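You operate a simulated robot arm through the tools that you are given. There is no shell and no other tool.

The job below is to be done with a simulated robot arm. You get a single attempt, and the scene is never put back.

## Task
Unlock the flywheel, turn it till the start gauge points to green, then lock it.
Fine: open the short lever before you turn the black handwheel and shut it after. Where these are worked on the way, their far stop is far enough and under half their travel is too little: short lever.

Only the result counts: the job must be done as asked and must still hold three seconds after the hand-in. Knocking over, shifting, dropping, spilling or breaking anything else fails it.

## Robot
A 7-joint arm with a two-finger parallel gripper, fixed in place. Base frame: the origin is at the foot of the arm, x ahead of it, y to its left, z up; the work surface is at about z = 800. Readings come in mm, degrees, newtons and seconds.
Its first joint turns from -166.0 to 166.0 degrees. Payload 3.43 kg.
Tool frame: the origin (TCP) lies between the finger pads and is the grasp point; the fingertips stand 30 mm ahead of it; z points along the fingers, y is the line along which they close. The gripper opens to 94 mm. The fingers are 28 mm wide and 10 mm thick; the gripper's body (50 by 96 mm) begins 55 mm behind the TCP.
Orientation is that of the tool frame in the base frame, as a unit quaternion [x, y, z, w]. With the fingers straight down and closing along the base's y, the tool's x points along the base's -x, its y along +y and its z along -z.

## Interface
- The arm moves only by the tool play_rows. Its arguments are lists of equal length, an entry for each row: "travel": the shift along the base's x, y, z in units of 400 mm (1.0 is 400 mm), a list of three; "turn": the turn, a rotation vector about the base's x, y, z in units of 60 degrees (1.0 is 60 degrees), a list of three; "fingers": the finger opening in mm, from 0 to 94. In form: {"travel": [[dx, dy, dz], ...], "turn": [[ax, ay, az], ...], "fingers": [fingers, ...]}. A call has 1 to 20 rows; each row is the pose to reach, as a shift and turn from the pose commanded when the call began. A call with a number of a shift or a turn outside -1 to 1 is refused whole. Rows are played at 5 a second. More than 50 mm and 8.6 degrees between two rows, or a gripper value outside its range, and nothing of the call is played. A pose out of reach is approached as far as the arm can. The call stops where the force on the tool passes 90 N (or 10 N more than at its start, if that is more) or the arm is blocked; 0.2 s more then pass. The fingers move at their own pace (about 45 mm/s each) and stop on an object; they squeeze with about 23 N. The grip force told is the motor's: it shows also when the fingers shut on nothing. Time passes only in rows, and 0.2 s behind the last, so rows that repeat a pose let the fingers close. It gives the time, the measured TCP pose, the force on the tool (base axes), the opening and the grip force at its end, in the units of the frame above (readings bear some noise), with the torque about the TCP (base axes, N m) and any sound that the robot's microphone picked up, and new pictures: "pictures" is both (left out), scene, wrist or none.
- Cameras (640 x 400 px; columns grow to the right, rows downward): "scene" is fixed at [222.3, -502.1, 1491.3]; the picture's right is [-0.11, -0.99, 0.00], its down [-0.70, 0.08, -0.71] and it looks along [0.71, -0.08, -0.70] (base axes); focal length 214 px, centre (320, 200). "wrist" rides on the gripper at [76, 14, -103] in the tool frame; the picture's right is [-0.18, 0.98, 0.00], its down [-0.75, -0.14, -0.64] and it looks along [-0.63, -0.12, 0.77] (tool axes); focal length 243 px, centre (320, 200).
- move_column(by): slides the trunk up (or, below 0, down) by that many mm; the arm rides with it, the base frame stays. It gives what a move gives, with no picture.
- point_at(camera, pixels): for up to 12 pixels [column, row] of the newest picture of that camera ("zoom" is the newest enlarged one), the place [x, y, z] in the base frame of the surface seen there, good to about 2 mm, but the place of the scene camera against the robot may be out by one fixed shift of up to 12 mm in any direction. The clock stands still meanwhile.
- zoom(camera, box): a new picture of the part [left, top, right, bottom] of that camera's present view, enlarged. The clock stands still meanwhile.
- close_job(): hands the job in; it is judged then, once.

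Leave the gripper open and the arm clear of the work at the hand-in unless told otherwise.

The tools are called as name(argument=value, ...) on one line, values as JSON. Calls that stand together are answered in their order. play_rows: Moves the arm, as the interface text tells. Its arguments: {"type":"object","properties":{"travel":{"type":"array"},"turn":{"type":"array"},"fingers":{"type":"array"},"pictures":{"type":"string","enum":["both","scene","wrist","none"]}},"required":["travel","turn","fingers"]} The other tools are called the same way: move_column (by) slides the trunk up or down; point_at (camera, pixels) gives the place of the surface under pixels of a picture; zoom (camera, box) takes an enlarged picture of a part of a camera's view; close_job () hands the job in.

At the start:

```text
time_s: 0.0
tool_pos: [559.7, -412.0, 1323.9]
orientation: [0.0, 1.0, 0.0, 0.0]
ft_force: [0.5, 0.5, 0.2]
moment: [0.0, 0.03, 0.03]
finger_gap: 94.3
grip_force: 0.1
trunk travel left (down, up): [-375.0, 115.0]
```

scene: 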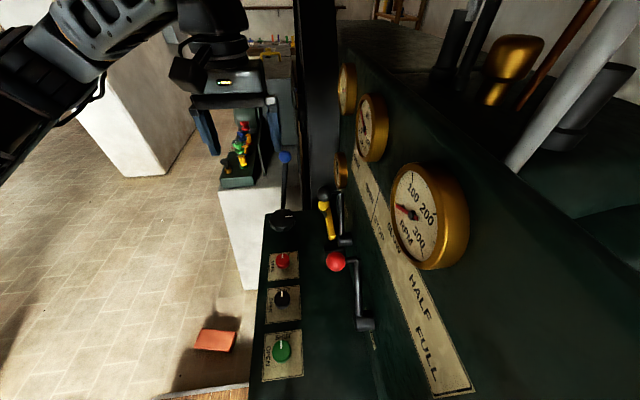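
wrist: 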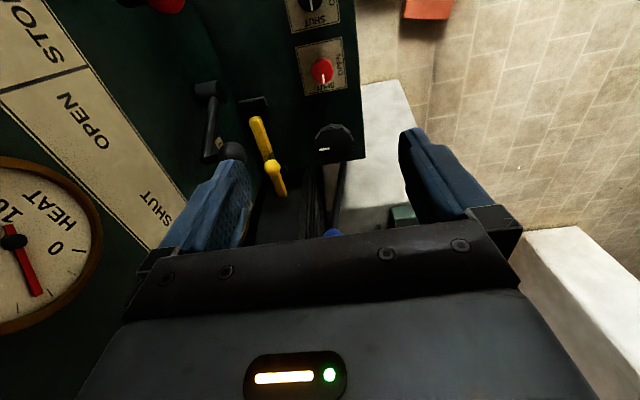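

I see a dark green panel with gauges, levers (red knob, yellow handle, blue-topped), and three small knobs (red, black, green). I'll zoom into several parts of the scene to find the flywheel, its lock and the start gauge.

zoom(camera="scene", box=[240, 130, 400, 230])

zoom(camera="scene", box=[240, 220, 400, 400])

zoom(camera="scene", box=[320, 40, 480, 280])

zoom(camera="wrist", box=[0, 0, 400, 250])

zoom(camera="scene", box=[180, 0, 340, 200])

```text
4.00 times, centred on (320, 180) of scene
```

zoom: 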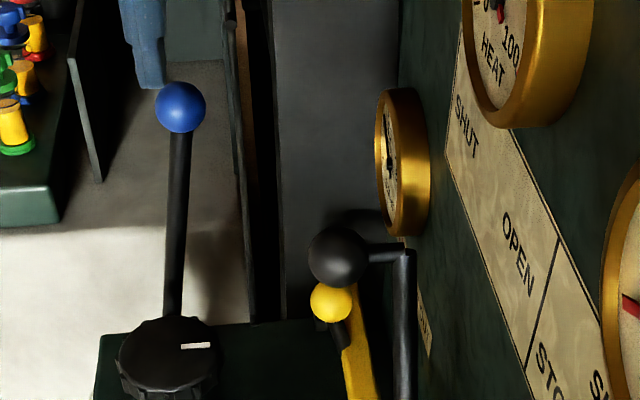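

```text
2.22 times, centred on (320, 310) of scene
```

zoom: 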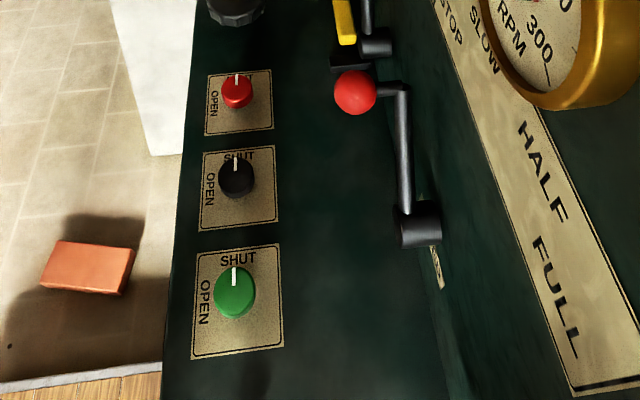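

```text
1.67 times, centred on (400, 160) of scene
```

zoom: 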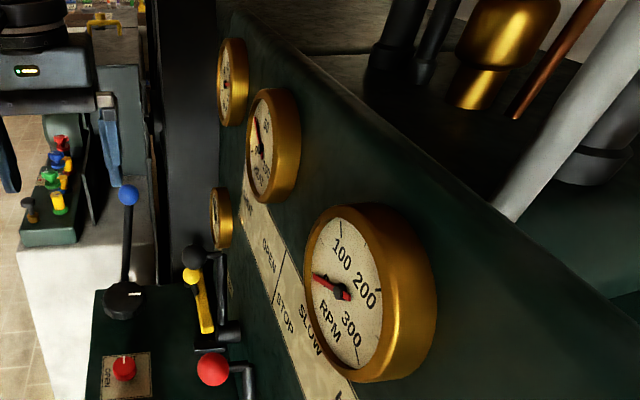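

```text
1.60 times, centred on (200, 125) of wrist
```

zoom: 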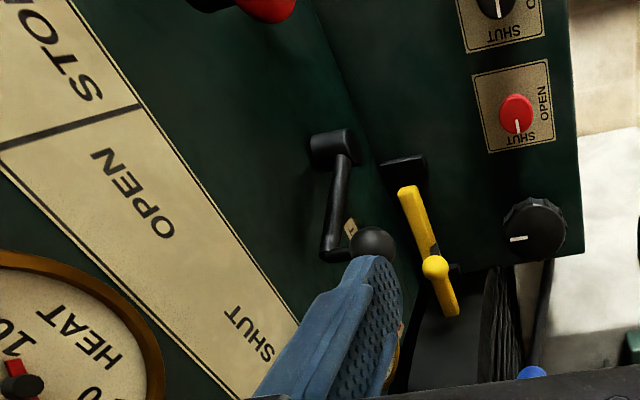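

```text
2.00 times, centred on (260, 100) of scene
```

zoom: 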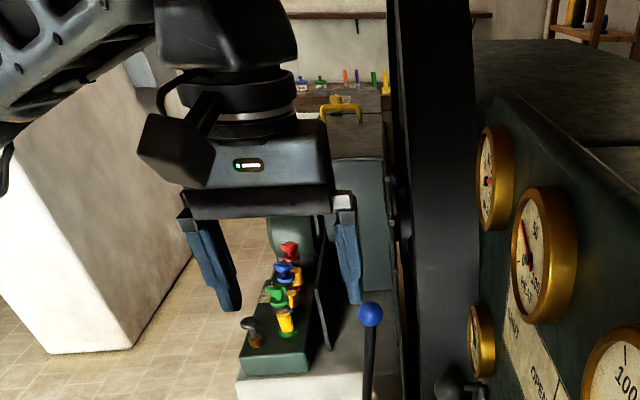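

The panel carries labels I can't read yet. I'll zoom tighter on the small gauge near (341,170), the little plates near (347,215) and (374,340), and the flywheel region.

zoom(camera="scene", box=[325, 145, 365, 195])

zoom(camera="scene", box=[310, 180, 370, 250])

zoom(camera="scene", box=[335, 260, 395, 360])

zoom(camera="wrist", box=[180, 70, 380, 240])

zoom(camera="scene", box=[260, 130, 340, 240])

```text
8.00 times, centred on (345, 170) of scene
```

zoom: 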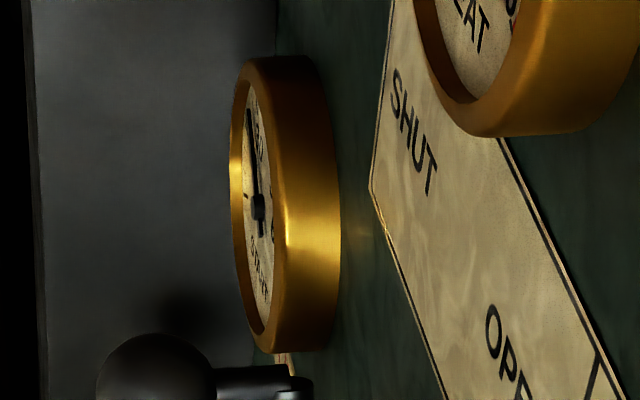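

```text
5.71 times, centred on (340, 215) of scene
```

zoom: 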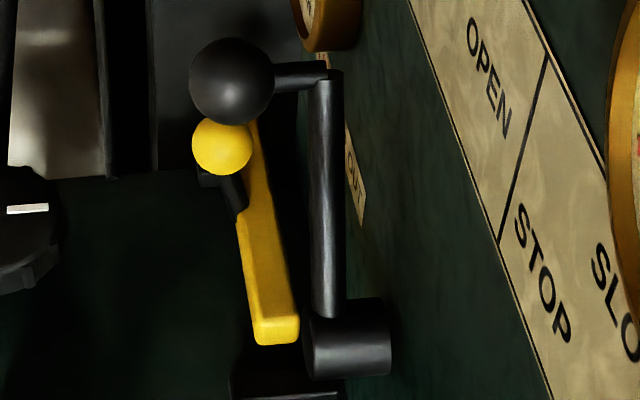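

```text
4.00 times, centred on (365, 310) of scene
```

zoom: 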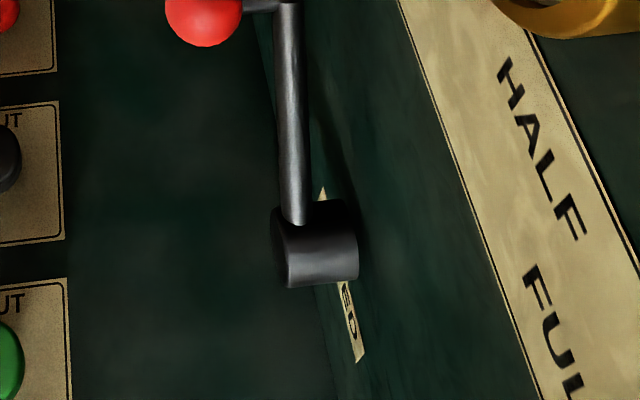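

```text
2.35 times, centred on (280, 155) of wrist
```

zoom: 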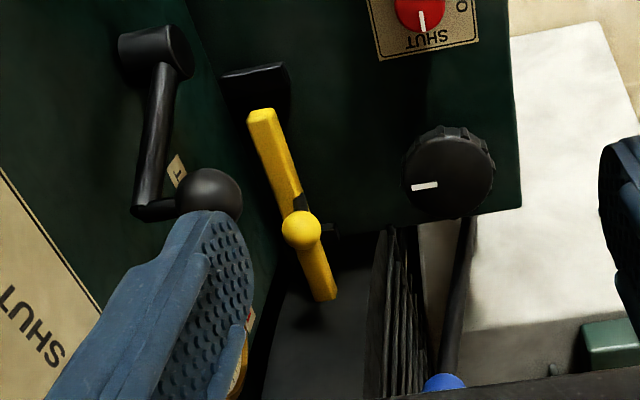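

```text
3.64 times, centred on (300, 185) of scene
```

zoom: 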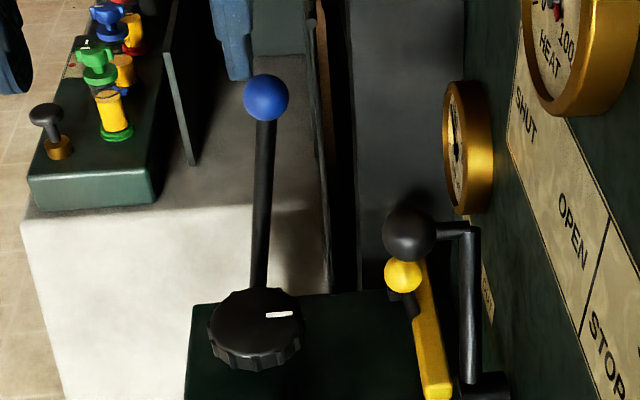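

Next I'll get coordinates for the main parts in the scene picture.

point_at(camera="scene", pixels=[[336, 262], [324, 193], [325, 205], [331, 238], [283, 218], [285, 157], [282, 261], [282, 297], [282, 350], [341, 172], [365, 325], [346, 240]])

point_at(camera="scene", pixels=[[315, 100], [315, 150], [300, 150], [300, 100], [300, 60], [320, 40], [330, 180], [305, 200], [318, 200], [240, 150], [245, 175], [410, 215]])

point_at(camera="wrist", pixels=[[330, 140], [345, 180], [310, 190], [318, 200], [290, 200], [273, 167], [262, 130], [255, 105], [232, 150], [210, 90], [320, 70], [280, 220]])

```text
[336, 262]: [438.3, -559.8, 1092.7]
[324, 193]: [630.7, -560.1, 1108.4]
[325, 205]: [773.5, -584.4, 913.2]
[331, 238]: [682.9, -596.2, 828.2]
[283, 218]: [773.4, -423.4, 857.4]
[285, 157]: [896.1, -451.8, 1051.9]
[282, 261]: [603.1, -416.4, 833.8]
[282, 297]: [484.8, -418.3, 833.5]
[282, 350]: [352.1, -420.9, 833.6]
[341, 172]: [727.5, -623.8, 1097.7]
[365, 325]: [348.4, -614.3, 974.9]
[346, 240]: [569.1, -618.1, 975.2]
```

```text
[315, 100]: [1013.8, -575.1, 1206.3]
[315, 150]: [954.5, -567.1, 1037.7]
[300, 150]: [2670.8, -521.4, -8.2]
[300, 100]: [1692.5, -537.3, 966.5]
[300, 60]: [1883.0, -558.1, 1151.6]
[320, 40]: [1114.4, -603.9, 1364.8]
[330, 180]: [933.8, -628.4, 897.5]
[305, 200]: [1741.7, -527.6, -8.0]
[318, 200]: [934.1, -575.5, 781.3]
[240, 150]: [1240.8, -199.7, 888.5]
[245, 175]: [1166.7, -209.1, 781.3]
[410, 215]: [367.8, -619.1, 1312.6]
```

```text
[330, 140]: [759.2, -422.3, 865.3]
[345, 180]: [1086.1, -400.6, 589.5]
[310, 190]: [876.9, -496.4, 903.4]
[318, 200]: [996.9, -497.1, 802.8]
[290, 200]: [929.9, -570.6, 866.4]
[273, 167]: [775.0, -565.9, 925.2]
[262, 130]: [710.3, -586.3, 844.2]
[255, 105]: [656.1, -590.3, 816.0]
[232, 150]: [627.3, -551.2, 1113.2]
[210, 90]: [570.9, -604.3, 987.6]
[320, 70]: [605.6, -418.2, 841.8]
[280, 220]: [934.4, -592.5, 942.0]
```

The labelled panel sits at y≈-620 facing +y. The levers stand at y≈-590 and the black handwheel with the white mark is at about (773,-423,857). Something large and dark, probably the flywheel, lies at x>900, y≈-500 to -600. I'll move up and across and turn the gripper so the wrist camera looks at the panel and flywheel from the front.

play_rows(travel=[[0.05, 0.05, 0.0], [0.1, 0.1, 0.0], [0.15, 0.15, 0.0], [0.2, 0.2, 0.0], [0.25, 0.25, 0.0], [0.3, 0.28, 0.0]], turn=[[0, 0, -0.125], [0, 0, -0.25], [0, 0, -0.375], [0, 0, -0.5], [0, 0, -0.625], [0, 0, -0.75]], fingers=[94, 94, 94, 94, 94, 94])

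```text
time_s: 1.4
tool_pos: [681.0, -299.4, 1324.8]
orientation: [0.383, 0.924, 0.0, 0.0]
ft_force: [-0.3, 0.7, -0.8]
moment: [0.0, -0.02, -0.04]
finger_gap: 94.1
grip_force: 0.0
trunk travel left (down, up): [-375.0, 115.0]
```

scene: 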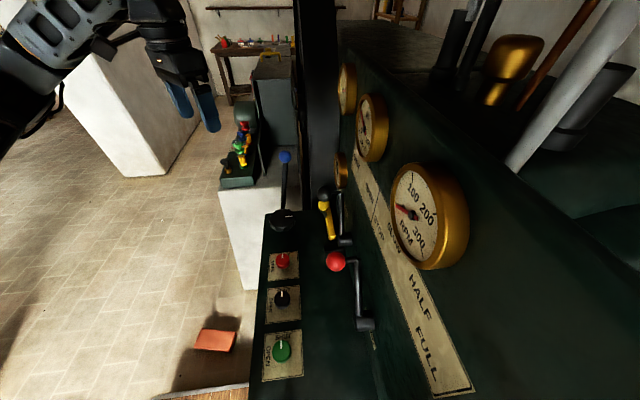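
wrist: 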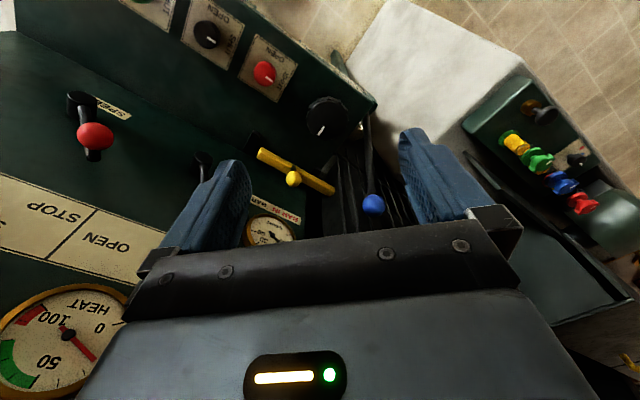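

The view is better: the yellow lever, start gauge (270,230), handwheel and blue knob are visible. I'll zoom in here.

zoom(camera="wrist", box=[230, 80, 420, 250])

zoom(camera="wrist", box=[235, 190, 315, 250])

zoom(camera="wrist", box=[40, 60, 240, 200])

zoom(camera="wrist", box=[440, 70, 640, 260])

zoom(camera="scene", box=[190, 20, 350, 230])

```text
2.35 times, centred on (325, 165) of wrist
```

zoom: 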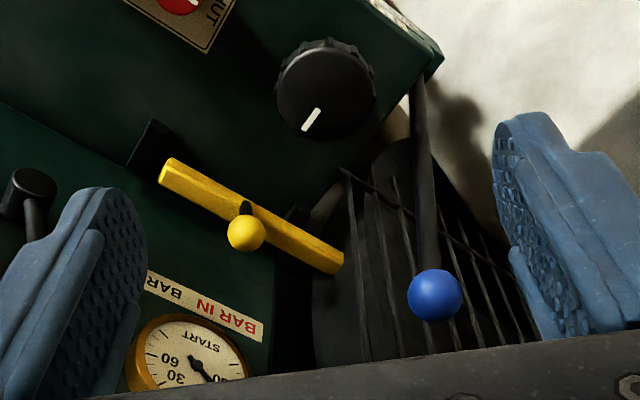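

```text
6.67 times, centred on (275, 220) of wrist
```

zoom: 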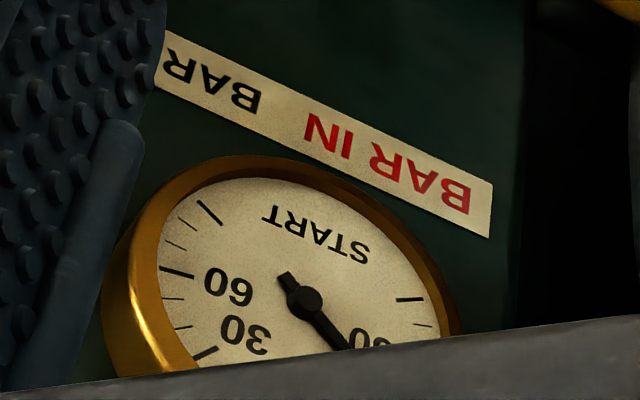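

```text
2.86 times, centred on (140, 130) of wrist
```

zoom: 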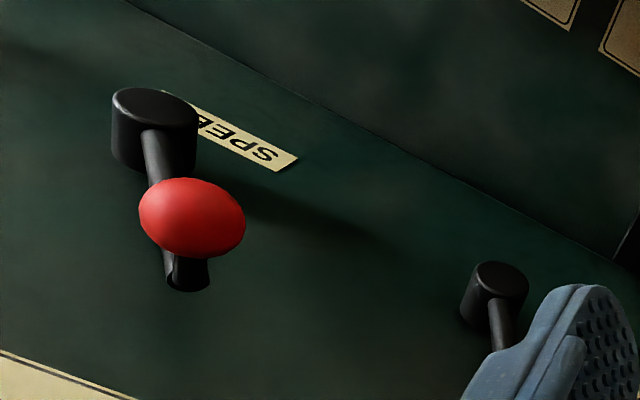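

```text
2.11 times, centred on (540, 165) of wrist
```

zoom: 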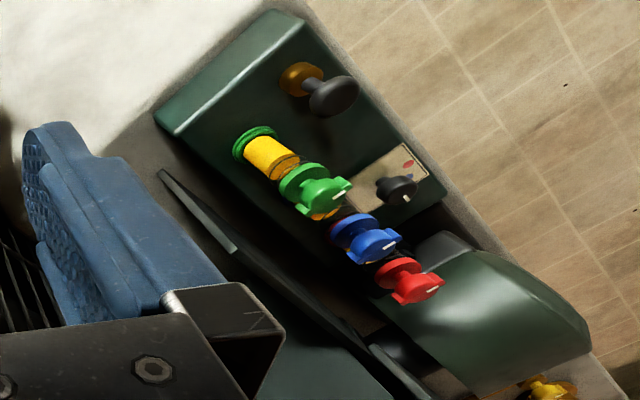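

```text
1.90 times, centred on (270, 125) of scene
```

zoom: 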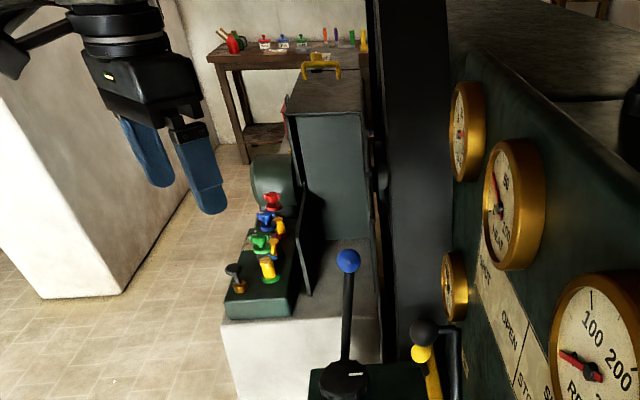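

The yellow bar has a plate "BAR IN" (red, +x end) and "BAR OUT" (−x end), just above the START gauge. So the yellow bar looks like the flywheel lock. I'll tilt the gripper so the camera looks more level, back off a little, and get a fuller view of the flywheel, gauge and levers.

play_rows(travel=[[0.0, 0.05, 0.0], [0.0, 0.1, 0.0], [0.0, 0.15, 0.0], [0.0, 0.2, 0.0], [0.0, 0.25, 0.0]], turn=[[-0.08, -0.08, 0], [-0.16, -0.16, 0], [-0.24, -0.24, 0], [-0.32, -0.32, 0], [-0.4, -0.4, 0]], fingers=[94, 94, 94, 94, 94], pictures="wrist")

```text
time_s: 2.8
tool_pos: [656.7, -238.0, 1322.3]
orientation: [0.412, 0.863, -0.124, 0.264]
ft_force: [-0.1, -0.3, 0.2]
moment: [-0.01, 0.03, -0.01]
finger_gap: 94.1
grip_force: 0.1
trunk travel left (down, up): [-375.0, 115.0]
stopped in row 5: the arm was blocked; the commanded pose is now the measured one
```

wrist: 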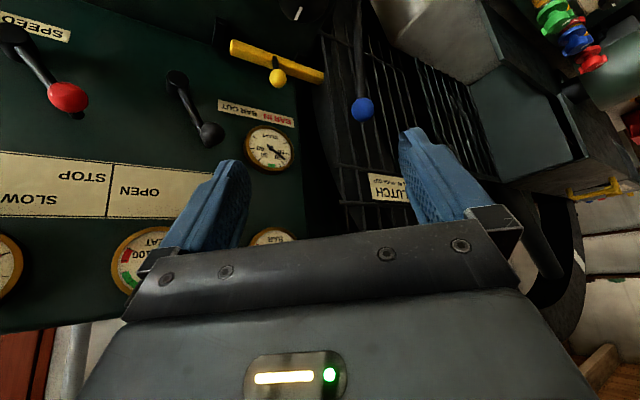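

The arm stopped near a joint limit, but the view is good: a grille guard, a "CLUTCH" sign, the blue lever in front, and the START gauge. I'll zoom for the details.

zoom(camera="wrist", box=[320, 80, 440, 220])

zoom(camera="wrist", box=[210, 90, 310, 180])

zoom(camera="wrist", box=[210, 0, 410, 130])

zoom(camera="wrist", box=[0, 0, 230, 160])

zoom(camera="wrist", box=[0, 140, 330, 340])

zoom(camera="wrist", box=[440, 0, 640, 220])

```text
2.86 times, centred on (380, 150) of wrist
```

zoom: 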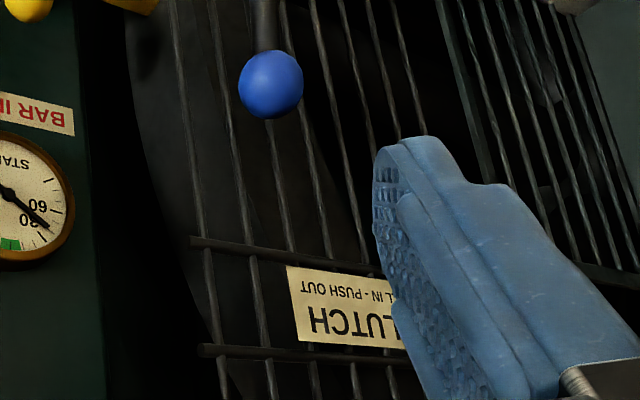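

```text
4.44 times, centred on (260, 135) of wrist
```

zoom: 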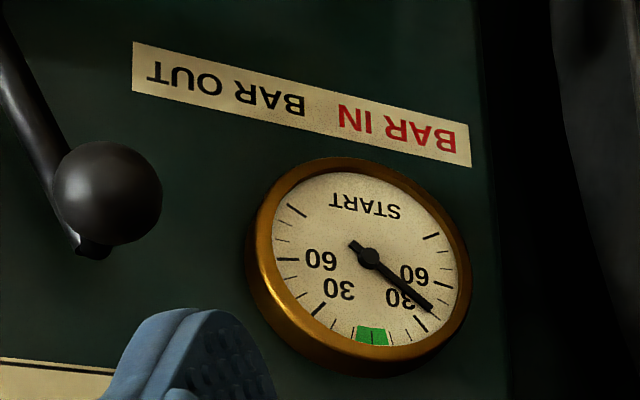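

```text
3.08 times, centred on (310, 65) of wrist
```

zoom: 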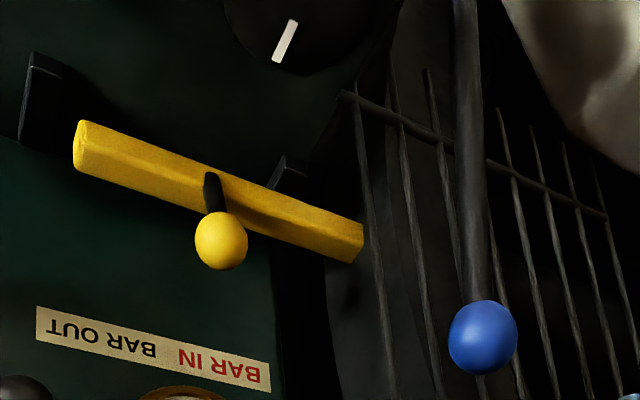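

```text
2.50 times, centred on (115, 80) of wrist
```

zoom: 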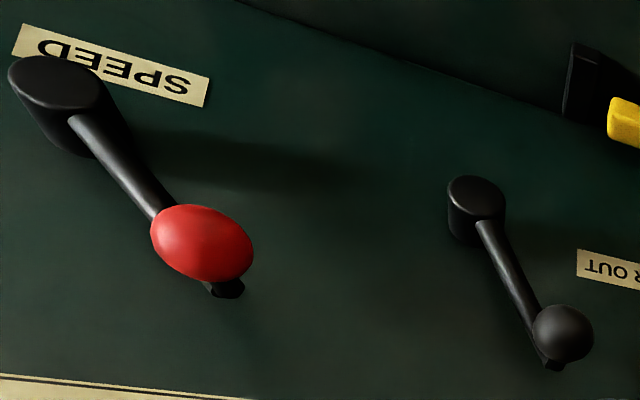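

```text
1.94 times, centred on (165, 240) of wrist
```

zoom: 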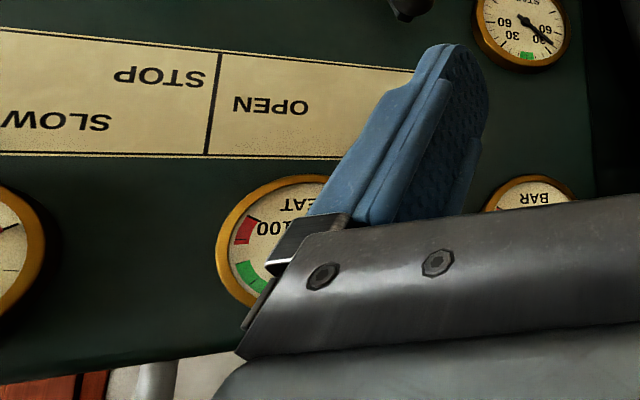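

```text
1.82 times, centred on (540, 110) of wrist
```

zoom: 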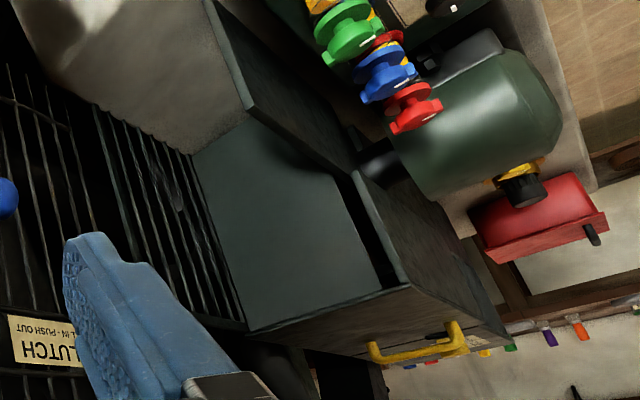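

The picture is clearer now. The clutch sign reads "(PULL) IN - PUSH OUT" for the blue lever. The START gauge has its green band at the top and the pointer stands to one side near 30. The yellow bar slides along x between BAR OUT and BAR IN. The panel lever with the black ball sits under a SHUT/OPEN plate. I'll take measurements with the wrist camera.

point_at(camera="wrist", pixels=[[234, 48], [258, 62], [278, 76], [320, 74], [222, 30], [276, 62], [240, 107], [285, 122], [210, 133], [178, 78], [68, 95], [12, 32]])

point_at(camera="wrist", pixels=[[268, 148], [268, 166], [283, 159], [362, 109], [360, 60], [359, 20], [340, 90], [350, 130], [385, 185], [300, 12], [405, 90], [330, 50]])

```text
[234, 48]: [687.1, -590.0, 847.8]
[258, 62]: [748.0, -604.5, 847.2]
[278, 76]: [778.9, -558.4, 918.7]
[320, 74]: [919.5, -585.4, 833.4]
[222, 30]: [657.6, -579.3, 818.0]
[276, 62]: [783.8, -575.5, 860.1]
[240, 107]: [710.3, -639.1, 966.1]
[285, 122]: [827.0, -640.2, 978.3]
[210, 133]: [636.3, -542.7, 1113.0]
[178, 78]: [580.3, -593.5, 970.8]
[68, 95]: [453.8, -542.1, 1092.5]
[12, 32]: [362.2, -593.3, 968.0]
```

```text
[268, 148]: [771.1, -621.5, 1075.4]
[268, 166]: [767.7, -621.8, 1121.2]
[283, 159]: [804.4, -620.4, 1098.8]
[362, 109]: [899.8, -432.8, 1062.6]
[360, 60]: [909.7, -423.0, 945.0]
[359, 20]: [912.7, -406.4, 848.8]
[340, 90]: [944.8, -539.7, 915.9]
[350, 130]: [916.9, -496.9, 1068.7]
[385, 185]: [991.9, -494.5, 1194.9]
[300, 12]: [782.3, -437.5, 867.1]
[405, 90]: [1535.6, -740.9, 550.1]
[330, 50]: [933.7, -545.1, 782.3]
```

The bar runs along x from about 687 to 925 at y≈-595, z≈848, with its ball knob near (780,-565,910). I'll untilt and drop to get a close look at the black handwheel and its surroundings.

play_rows(travel=[[-0.0115, -0.017, -0.0925], [-0.023, -0.034, -0.185], [-0.0345, -0.051, -0.2775], [-0.046, -0.068, -0.37], [-0.0575, -0.085, -0.4625], [-0.069, -0.1025, -0.555]], turn=[[0.0731, 0.0598, 0], [0.1462, 0.1196, 0], [0.2193, 0.1794, 0], [0.2924, 0.2392, 0], [0.3655, 0.299, 0], [0.4387, 0.3587, 0]], fingers=[94, 94, 94, 94, 94, 94])

```text
time_s: 4.2
tool_pos: [628.9, -279.5, 1102.0]
orientation: [0.43, 0.903, -0.001, -0.002]
ft_force: [-0.2, 0.0, 0.5]
moment: [-0.03, -0.02, 0.0]
finger_gap: 93.9
grip_force: 0.1
trunk travel left (down, up): [-375.0, 115.0]
```

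scene: 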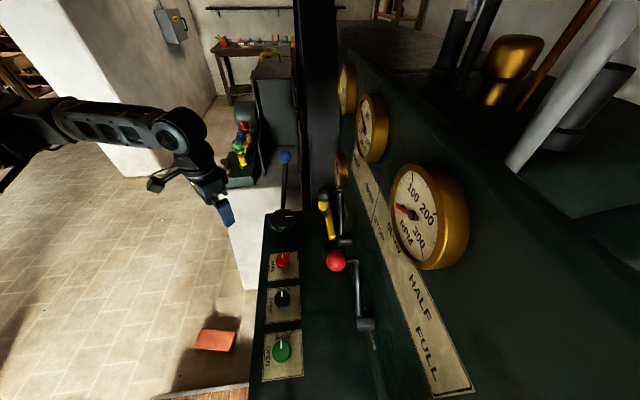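
wrist: 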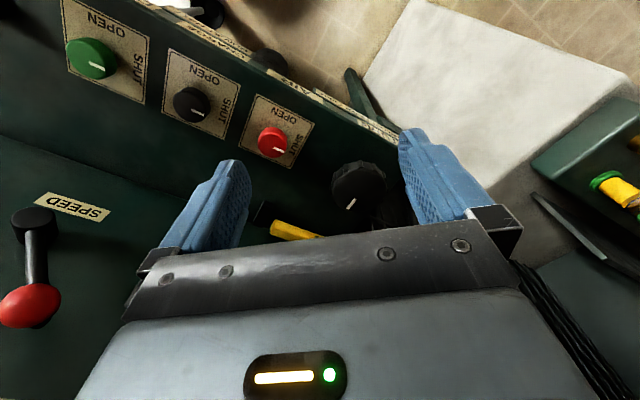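

There are more controls on the console's front face (facing +y): labels and a lever near (355,90), a knob near (268,60) and something at (205,10). I'll zoom in there.

zoom(camera="wrist", box=[150, 0, 420, 150])

zoom(camera="wrist", box=[300, 40, 430, 150])

zoom(camera="wrist", box=[240, 130, 430, 250])

point_at(camera="wrist", pixels=[[268, 62], [355, 85], [350, 72], [372, 115], [210, 10], [358, 183], [335, 190], [383, 182], [356, 205], [360, 167], [270, 85], [390, 125]])

```text
2.37 times, centred on (285, 75) of wrist
```

zoom: 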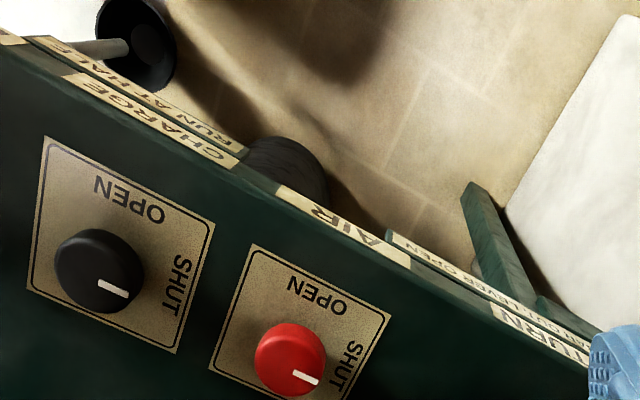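

```text
3.64 times, centred on (365, 95) of wrist
```

zoom: 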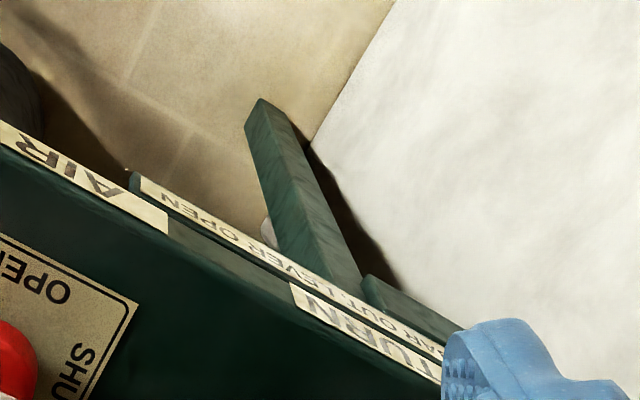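

```text
3.33 times, centred on (335, 190) of wrist
```

zoom: 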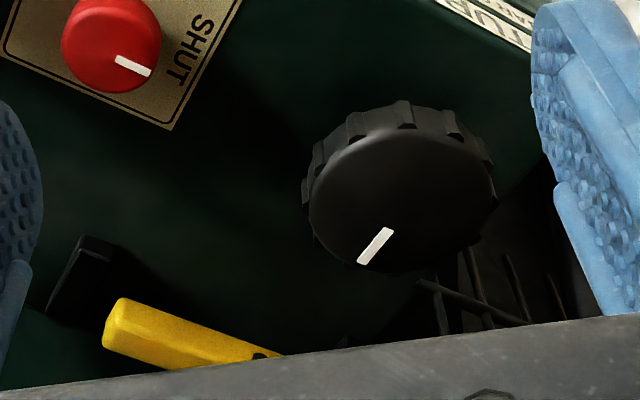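

```text
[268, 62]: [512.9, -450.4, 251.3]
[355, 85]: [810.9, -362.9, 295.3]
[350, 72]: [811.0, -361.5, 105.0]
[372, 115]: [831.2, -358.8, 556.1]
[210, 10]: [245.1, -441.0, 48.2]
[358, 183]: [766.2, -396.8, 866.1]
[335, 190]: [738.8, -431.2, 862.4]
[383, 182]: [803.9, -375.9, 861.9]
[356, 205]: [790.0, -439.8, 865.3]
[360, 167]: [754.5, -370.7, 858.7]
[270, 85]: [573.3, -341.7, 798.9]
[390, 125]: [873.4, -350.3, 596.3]
```

The edge labels read "TURN – BAR OUT, LEVER OPEN" beside the black handwheel. So the black handwheel turns the flywheel, once the yellow bar is out and the lever under the SHUT/OPEN plate is open. The handwheel centre is about (771,-405), roughly 85 mm across and 866 high. Next I'll move to where the wrist camera can see the black-ball lever and its plate closely.

play_rows(travel=[[-0.045, -0.03, 0.0925], [-0.09, -0.06, 0.185], [-0.135, -0.095, 0.2775], [-0.18, -0.129, 0.37]], turn=[[0, 0, 0], [0, 0, 0], [0, 0, 0], [0, 0, 0]], fingers=[94, 94, 94, 94], pictures="wrist")

```text
time_s: 5.2
tool_pos: [555.7, -331.0, 1250.7]
orientation: [0.431, 0.903, -0.001, -0.001]
ft_force: [-0.2, -0.2, -0.4]
moment: [-0.01, 0.0, 0.0]
finger_gap: 94.0
grip_force: 0.1
trunk travel left (down, up): [-375.0, 115.0]
```

wrist: 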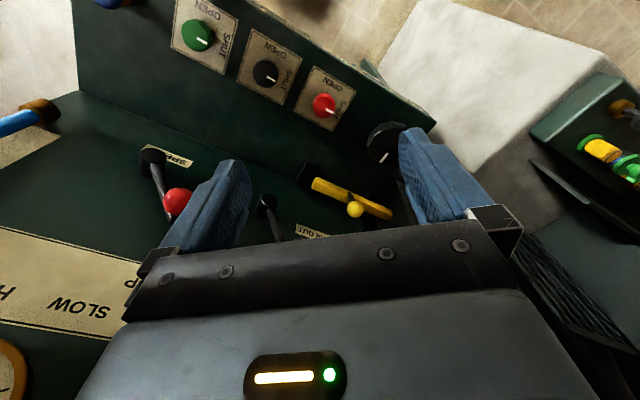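

From here the yellow bar shows between the fingers. I'll zoom and measure the ball and bar, then change the view for the lever.

zoom(camera="wrist", box=[250, 140, 410, 240])

point_at(camera="wrist", pixels=[[355, 205], [355, 210], [355, 216], [348, 210], [362, 210], [313, 184], [330, 190], [350, 196], [375, 210], [390, 216], [302, 170], [268, 200]])

```text
4.00 times, centred on (330, 190) of wrist
```

zoom: 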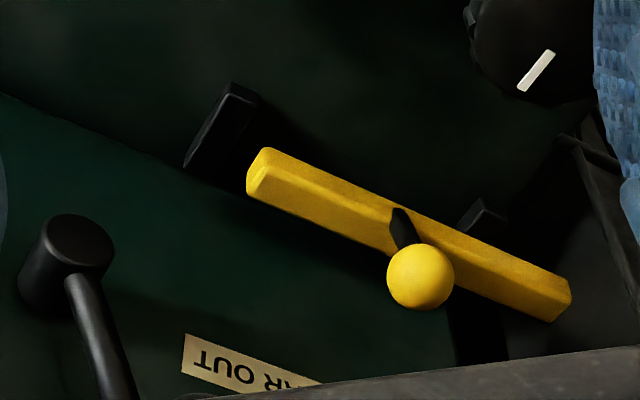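

```text
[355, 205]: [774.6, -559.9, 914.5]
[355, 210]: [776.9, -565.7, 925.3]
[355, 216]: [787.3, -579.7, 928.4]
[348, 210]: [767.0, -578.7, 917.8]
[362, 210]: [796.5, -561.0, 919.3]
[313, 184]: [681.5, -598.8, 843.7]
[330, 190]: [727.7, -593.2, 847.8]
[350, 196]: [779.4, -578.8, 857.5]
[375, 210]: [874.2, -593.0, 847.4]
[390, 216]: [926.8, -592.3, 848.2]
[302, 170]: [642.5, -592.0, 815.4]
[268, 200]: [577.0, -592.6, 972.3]
```

The bar's ball centre comes out near (784,-574,913) with radius about 17. Now I'll move up and closer to the panel so the lever's black ball comes into view above the gripper.

play_rows(travel=[[0.0, -0.09, 0.06], [0.0, -0.18, 0.12], [0.01, -0.27, 0.18]], turn=[[0, 0, 0], [0, 0, 0], [0, 0, 0]], fingers=[94, 94, 94], pictures="wrist")

```text
time_s: 6.0
tool_pos: [561.6, -438.6, 1319.8]
orientation: [0.43, 0.903, 0.0, -0.001]
ft_force: [0.6, 0.6, 0.1]
moment: [-0.02, 0.03, -0.05]
finger_gap: 94.0
grip_force: 0.1
trunk travel left (down, up): [-375.0, 115.0]
```

wrist: 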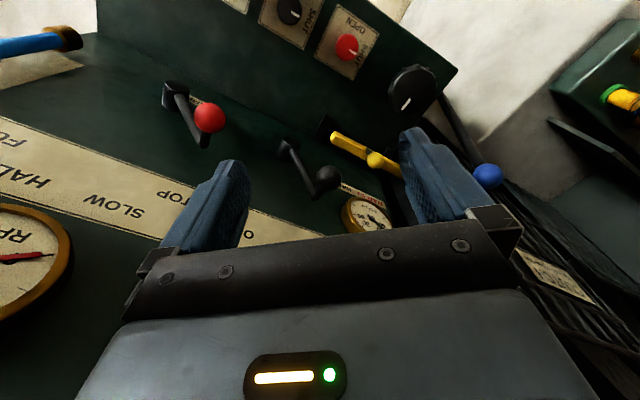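

The lever's black ball is now at (328,178), its hub at (285,148), and the start gauge at (366,215). I'll zoom and measure.

zoom(camera="wrist", box=[240, 120, 400, 240])

point_at(camera="wrist", pixels=[[328, 178], [317, 178], [338, 178], [328, 168], [328, 188], [285, 148], [300, 168], [313, 190], [316, 195], [208, 117], [200, 142], [172, 90]])

point_at(camera="wrist", pixels=[[270, 222], [250, 225], [300, 228], [190, 190], [125, 210], [373, 217], [281, 150], [289, 150], [285, 142], [372, 160], [487, 176], [30, 170]])

zoom(camera="wrist", box=[150, 70, 260, 160])

```text
3.33 times, centred on (320, 180) of wrist
```

zoom: 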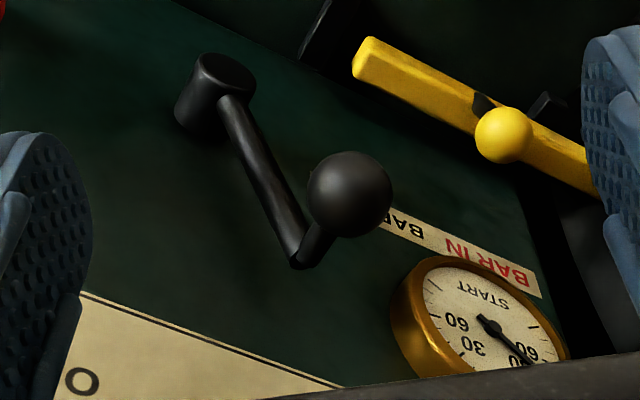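

```text
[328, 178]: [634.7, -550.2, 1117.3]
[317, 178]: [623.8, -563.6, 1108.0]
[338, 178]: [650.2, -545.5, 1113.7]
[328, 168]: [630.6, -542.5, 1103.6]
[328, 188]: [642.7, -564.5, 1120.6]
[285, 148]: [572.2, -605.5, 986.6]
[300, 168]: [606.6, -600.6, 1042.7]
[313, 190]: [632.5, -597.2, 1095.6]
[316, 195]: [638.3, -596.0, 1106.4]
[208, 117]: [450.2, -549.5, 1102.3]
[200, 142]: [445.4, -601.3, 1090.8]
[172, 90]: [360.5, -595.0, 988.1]
```

```text
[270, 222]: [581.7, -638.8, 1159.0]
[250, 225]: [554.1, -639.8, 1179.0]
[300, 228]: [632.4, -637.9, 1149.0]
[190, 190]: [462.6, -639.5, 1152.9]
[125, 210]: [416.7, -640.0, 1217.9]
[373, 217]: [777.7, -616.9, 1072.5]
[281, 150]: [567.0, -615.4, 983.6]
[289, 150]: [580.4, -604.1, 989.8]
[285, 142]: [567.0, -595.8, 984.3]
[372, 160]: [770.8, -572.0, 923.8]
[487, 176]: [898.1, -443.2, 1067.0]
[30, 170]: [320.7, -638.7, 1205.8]
```

```text
4.44 times, centred on (205, 115) of wrist
```

zoom: 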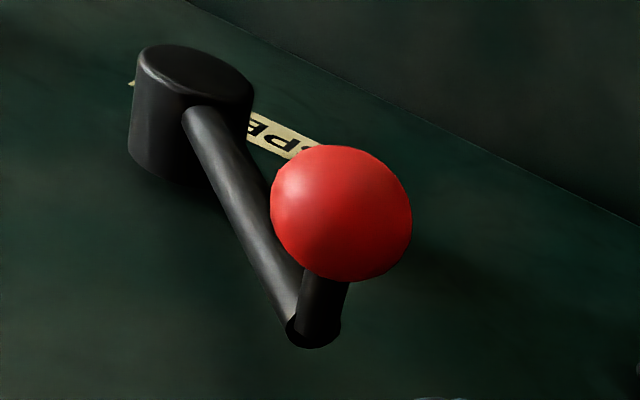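

The ball is centred near (640,-558,1103) with radius about 17, the hub is near (577,-595,971), so the arm leans about 25° towards +x, the SHUT side. I'll check where the SHUT and OPEN words sit to learn the direction of travel.

point_at(camera="scene", pixels=[[357, 162], [369, 194], [378, 232], [393, 235], [418, 285], [430, 340], [374, 210], [354, 150]])

zoom(camera="scene", box=[335, 140, 395, 240])

```text
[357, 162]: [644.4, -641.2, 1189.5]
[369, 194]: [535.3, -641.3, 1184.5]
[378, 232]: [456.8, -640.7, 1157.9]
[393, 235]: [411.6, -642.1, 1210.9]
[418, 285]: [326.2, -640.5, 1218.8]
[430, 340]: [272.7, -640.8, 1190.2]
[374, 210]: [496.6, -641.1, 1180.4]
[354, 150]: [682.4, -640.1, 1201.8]
```

```text
4.00 times, centred on (365, 190) of scene
```

zoom: 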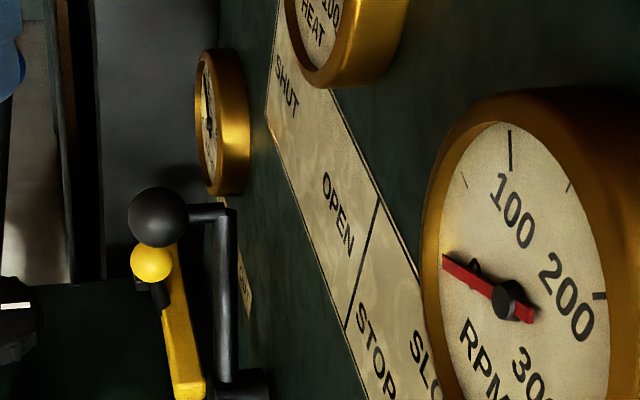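

SHUT is on the +x side and OPEN on the −x side, so opening means swinging the ball towards −x through vertical. I'll rotate the gripper so the fingers close along x with the camera on the +y side, and come to a stand-off above and in front of the lever.

play_rows(travel=[[0.039, -0.02, -0.035], [0.078, -0.04, -0.07], [0.117, -0.06, -0.105], [0.156, -0.08, -0.14], [0.196, -0.104, -0.175]], turn=[[0, 0, -0.13], [0, 0, -0.26], [0, 0, -0.39], [0, 0, -0.52], [0, 0, -0.655]], fingers=[94, 94, 94, 94, 94])

```text
time_s: 7.2
tool_pos: [638.7, -480.8, 1250.0]
orientation: [0.71, 0.705, 0.0, 0.0]
ft_force: [-0.3, 0.1, 0.6]
moment: [0.01, 0.01, -0.04]
finger_gap: 94.1
grip_force: 0.0
trunk travel left (down, up): [-375.0, 115.0]
```

scene: 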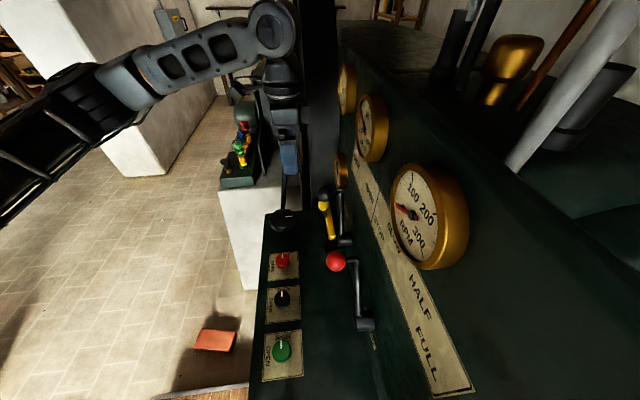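
wrist: 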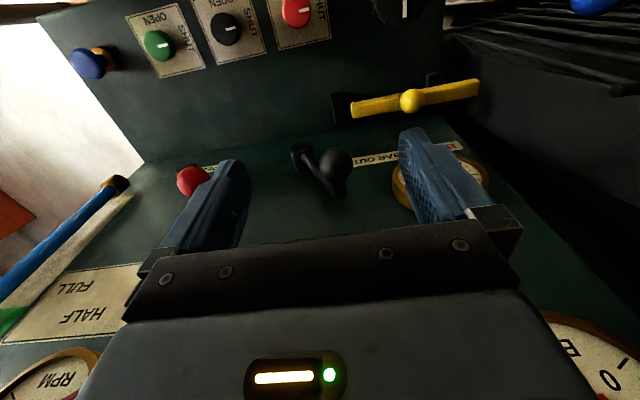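

The lever ball is now at (336,163), between the fingers. I'll re-measure it from this view.

point_at(camera="wrist", pixels=[[336, 163], [322, 163], [350, 163], [336, 152], [336, 174], [300, 158], [320, 180], [337, 195], [412, 100], [403, 100], [421, 100], [412, 92]])

zoom(camera="wrist", box=[260, 70, 420, 230])

```text
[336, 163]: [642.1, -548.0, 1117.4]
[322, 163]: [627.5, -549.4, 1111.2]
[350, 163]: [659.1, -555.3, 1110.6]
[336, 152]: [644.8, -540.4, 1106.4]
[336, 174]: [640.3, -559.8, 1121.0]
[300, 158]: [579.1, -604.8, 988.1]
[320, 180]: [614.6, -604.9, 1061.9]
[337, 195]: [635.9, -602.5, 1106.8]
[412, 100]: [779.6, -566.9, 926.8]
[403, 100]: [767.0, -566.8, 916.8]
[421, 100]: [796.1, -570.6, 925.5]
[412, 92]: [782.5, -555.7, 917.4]
```

```text
2.50 times, centred on (340, 150) of wrist
```

zoom: 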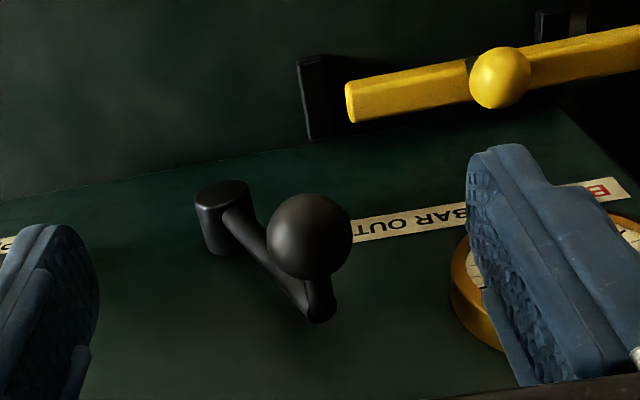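

The ball centre is confirmed near (641,-557,1103). I'll lower the open fingers around the ball, one on each x side, with the TCP at ball height.

play_rows(travel=[[0.0015, -0.06, -0.06], [0.003, -0.12, -0.13], [0.0045, -0.175, -0.2], [0.006, -0.185, -0.28], [0.006, -0.185, -0.3625]], turn=[[0, 0, 0], [0, 0, 0], [0, 0, 0], [0, 0, 0], [0, 0, 0]], fingers=[94, 94, 94, 94, 94])

```text
time_s: 8.4
tool_pos: [641.1, -556.2, 1103.8]
orientation: [0.71, 0.705, 0.0, -0.001]
ft_force: [-1.0, 0.5, -0.6]
moment: [0.02, -0.04, 0.01]
finger_gap: 94.0
grip_force: 0.1
trunk travel left (down, up): [-375.0, 115.0]
```

scene: 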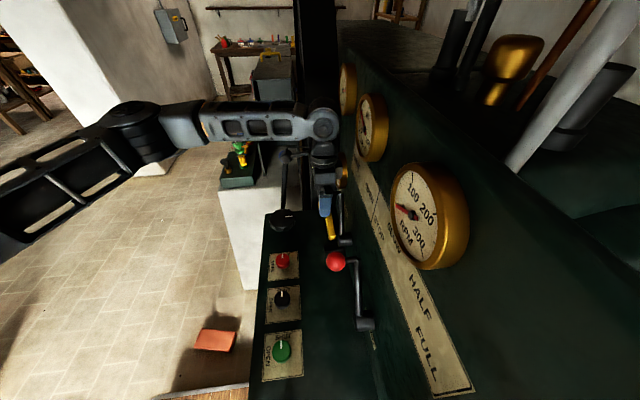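
wrist: 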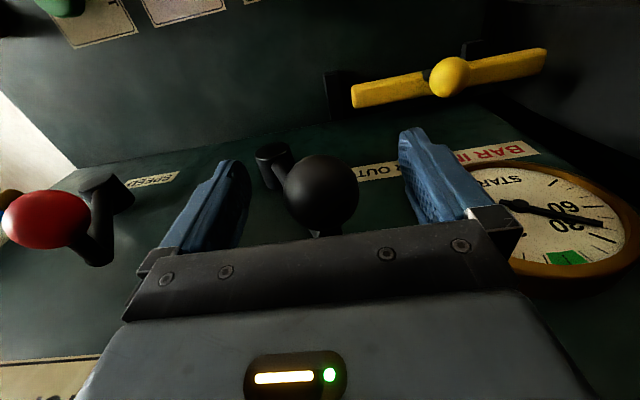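

The ball sits between the fingers. I'll narrow the fingers to a loose cage and start pushing the lever towards −x in small steps, watching the force.

play_rows(travel=[[0, 0, 0], [0, 0, 0], [0, 0, 0], [0, 0, 0], [-0.02, 0, 0.004], [-0.04, 0, 0.008], [-0.06, 0, 0.012], [-0.08, 0, 0.016], [-0.1, 0, 0.02], [-0.12, 0, 0.022], [-0.14, 0, 0.024], [-0.16, 0, 0.024]], turn=[[0, 0, 0], [0, 0, 0], [0, 0, 0], [0, 0, 0], [0, 0, 0], [0, 0, 0], [0, 0, 0], [0, 0, 0], [0, 0, 0], [0, 0, 0], [0, 0, 0], [0, 0, 0]], fingers=[40, 40, 40, 40, 40, 40, 40, 40, 40, 40, 40, 40])

```text
time_s: 11.0
tool_pos: [576.7, -556.4, 1112.9]
orientation: [0.709, 0.705, -0.001, -0.001]
ft_force: [6.2, -38.5, 1.3]
moment: [0.12, -0.84, -0.03]
finger_gap: 42.9
grip_force: 45.2
trunk travel left (down, up): [-375.0, 115.0]
```

scene: 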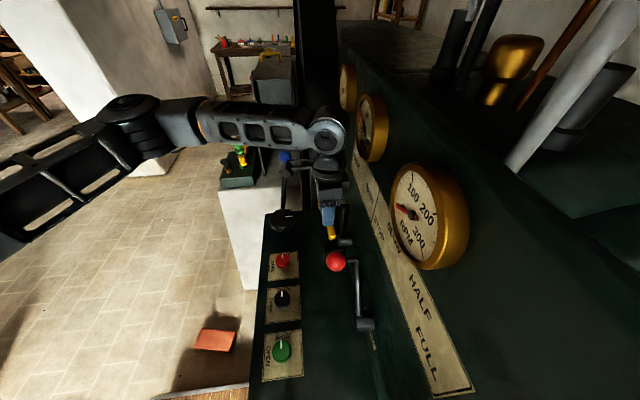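
wrist: 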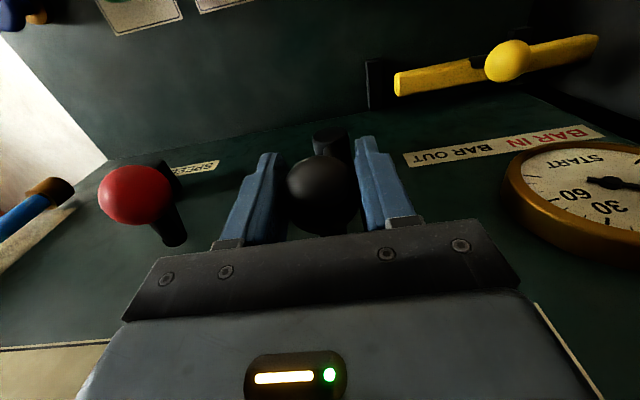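

The fingers stopped at 42.9 mm, so the ball is bigger than I estimated and was being gripped, which gives a side load of 38 N in y. The lever has moved to about vertical. I'll loosen the cage to 54 mm to drop the side load, then keep going towards −x.

play_rows(travel=[[0, 0, 0], [0, 0, 0], [-0.02, 0, 0], [-0.04, 0, 0], [-0.06, 0, 0], [-0.075, 0, -0.004], [-0.09, 0, -0.008]], turn=[[0, 0, 0], [0, 0, 0], [0, 0, 0], [0, 0, 0], [0, 0, 0], [0, 0, 0], [0, 0, 0]], fingers=[54, 54, 54, 54, 54, 54, 54])

```text
time_s: 12.6
tool_pos: [541.5, -553.8, 1109.8]
orientation: [0.71, 0.705, 0.0, -0.001]
ft_force: [0.7, -1.1, -0.1]
moment: [0.01, 0.0, 0.0]
finger_gap: 54.7
grip_force: 0.5
trunk travel left (down, up): [-375.0, 115.0]
```

scene: 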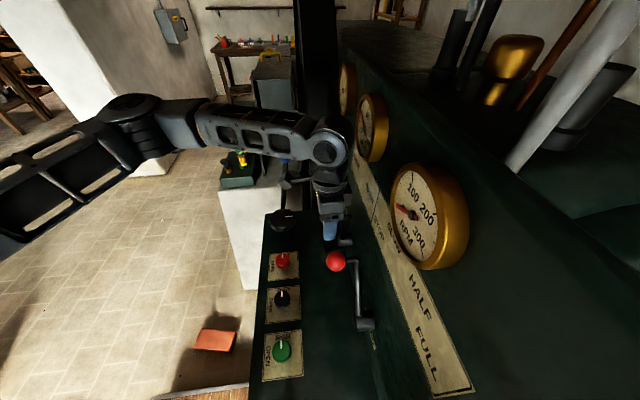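
wrist: 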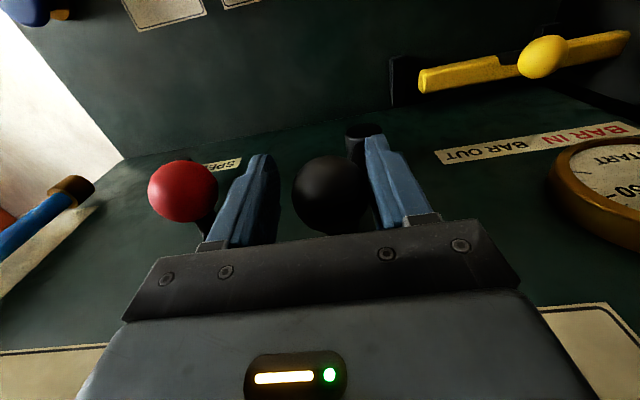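

The lever is now about 12° past vertical with almost no force, and the +x finger is pushing it. The red ball's edge is about 29 mm beyond the left finger, so I'll go on carefully in 5 mm steps.

play_rows(travel=[[-0.0125, 0, 0], [-0.025, 0, -0.003], [-0.0375, 0, -0.006], [-0.05, 0, -0.01]], turn=[[0, 0, 0], [0, 0, 0], [0, 0, 0], [0, 0, 0]], fingers=[50, 50, 50, 50])

```text
time_s: 13.6
tool_pos: [522.0, -553.7, 1106.6]
orientation: [0.709, 0.705, 0.0, -0.002]
ft_force: [0.5, -0.1, 0.1]
moment: [0.03, 0.03, -0.02]
finger_gap: 50.1
grip_force: 0.1
trunk travel left (down, up): [-375.0, 115.0]
```

scene: 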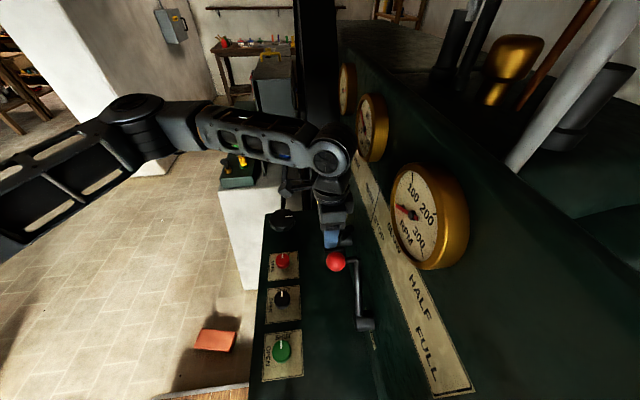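
wrist: 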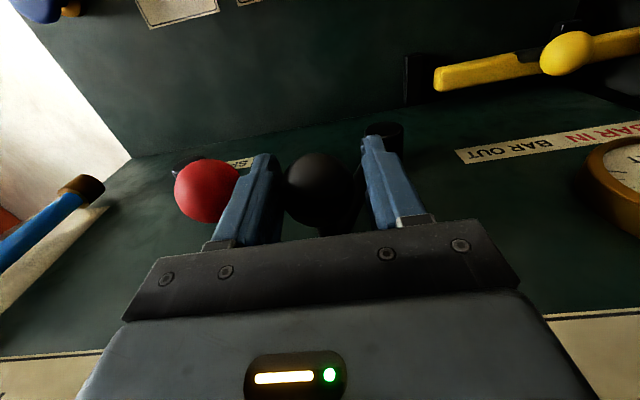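

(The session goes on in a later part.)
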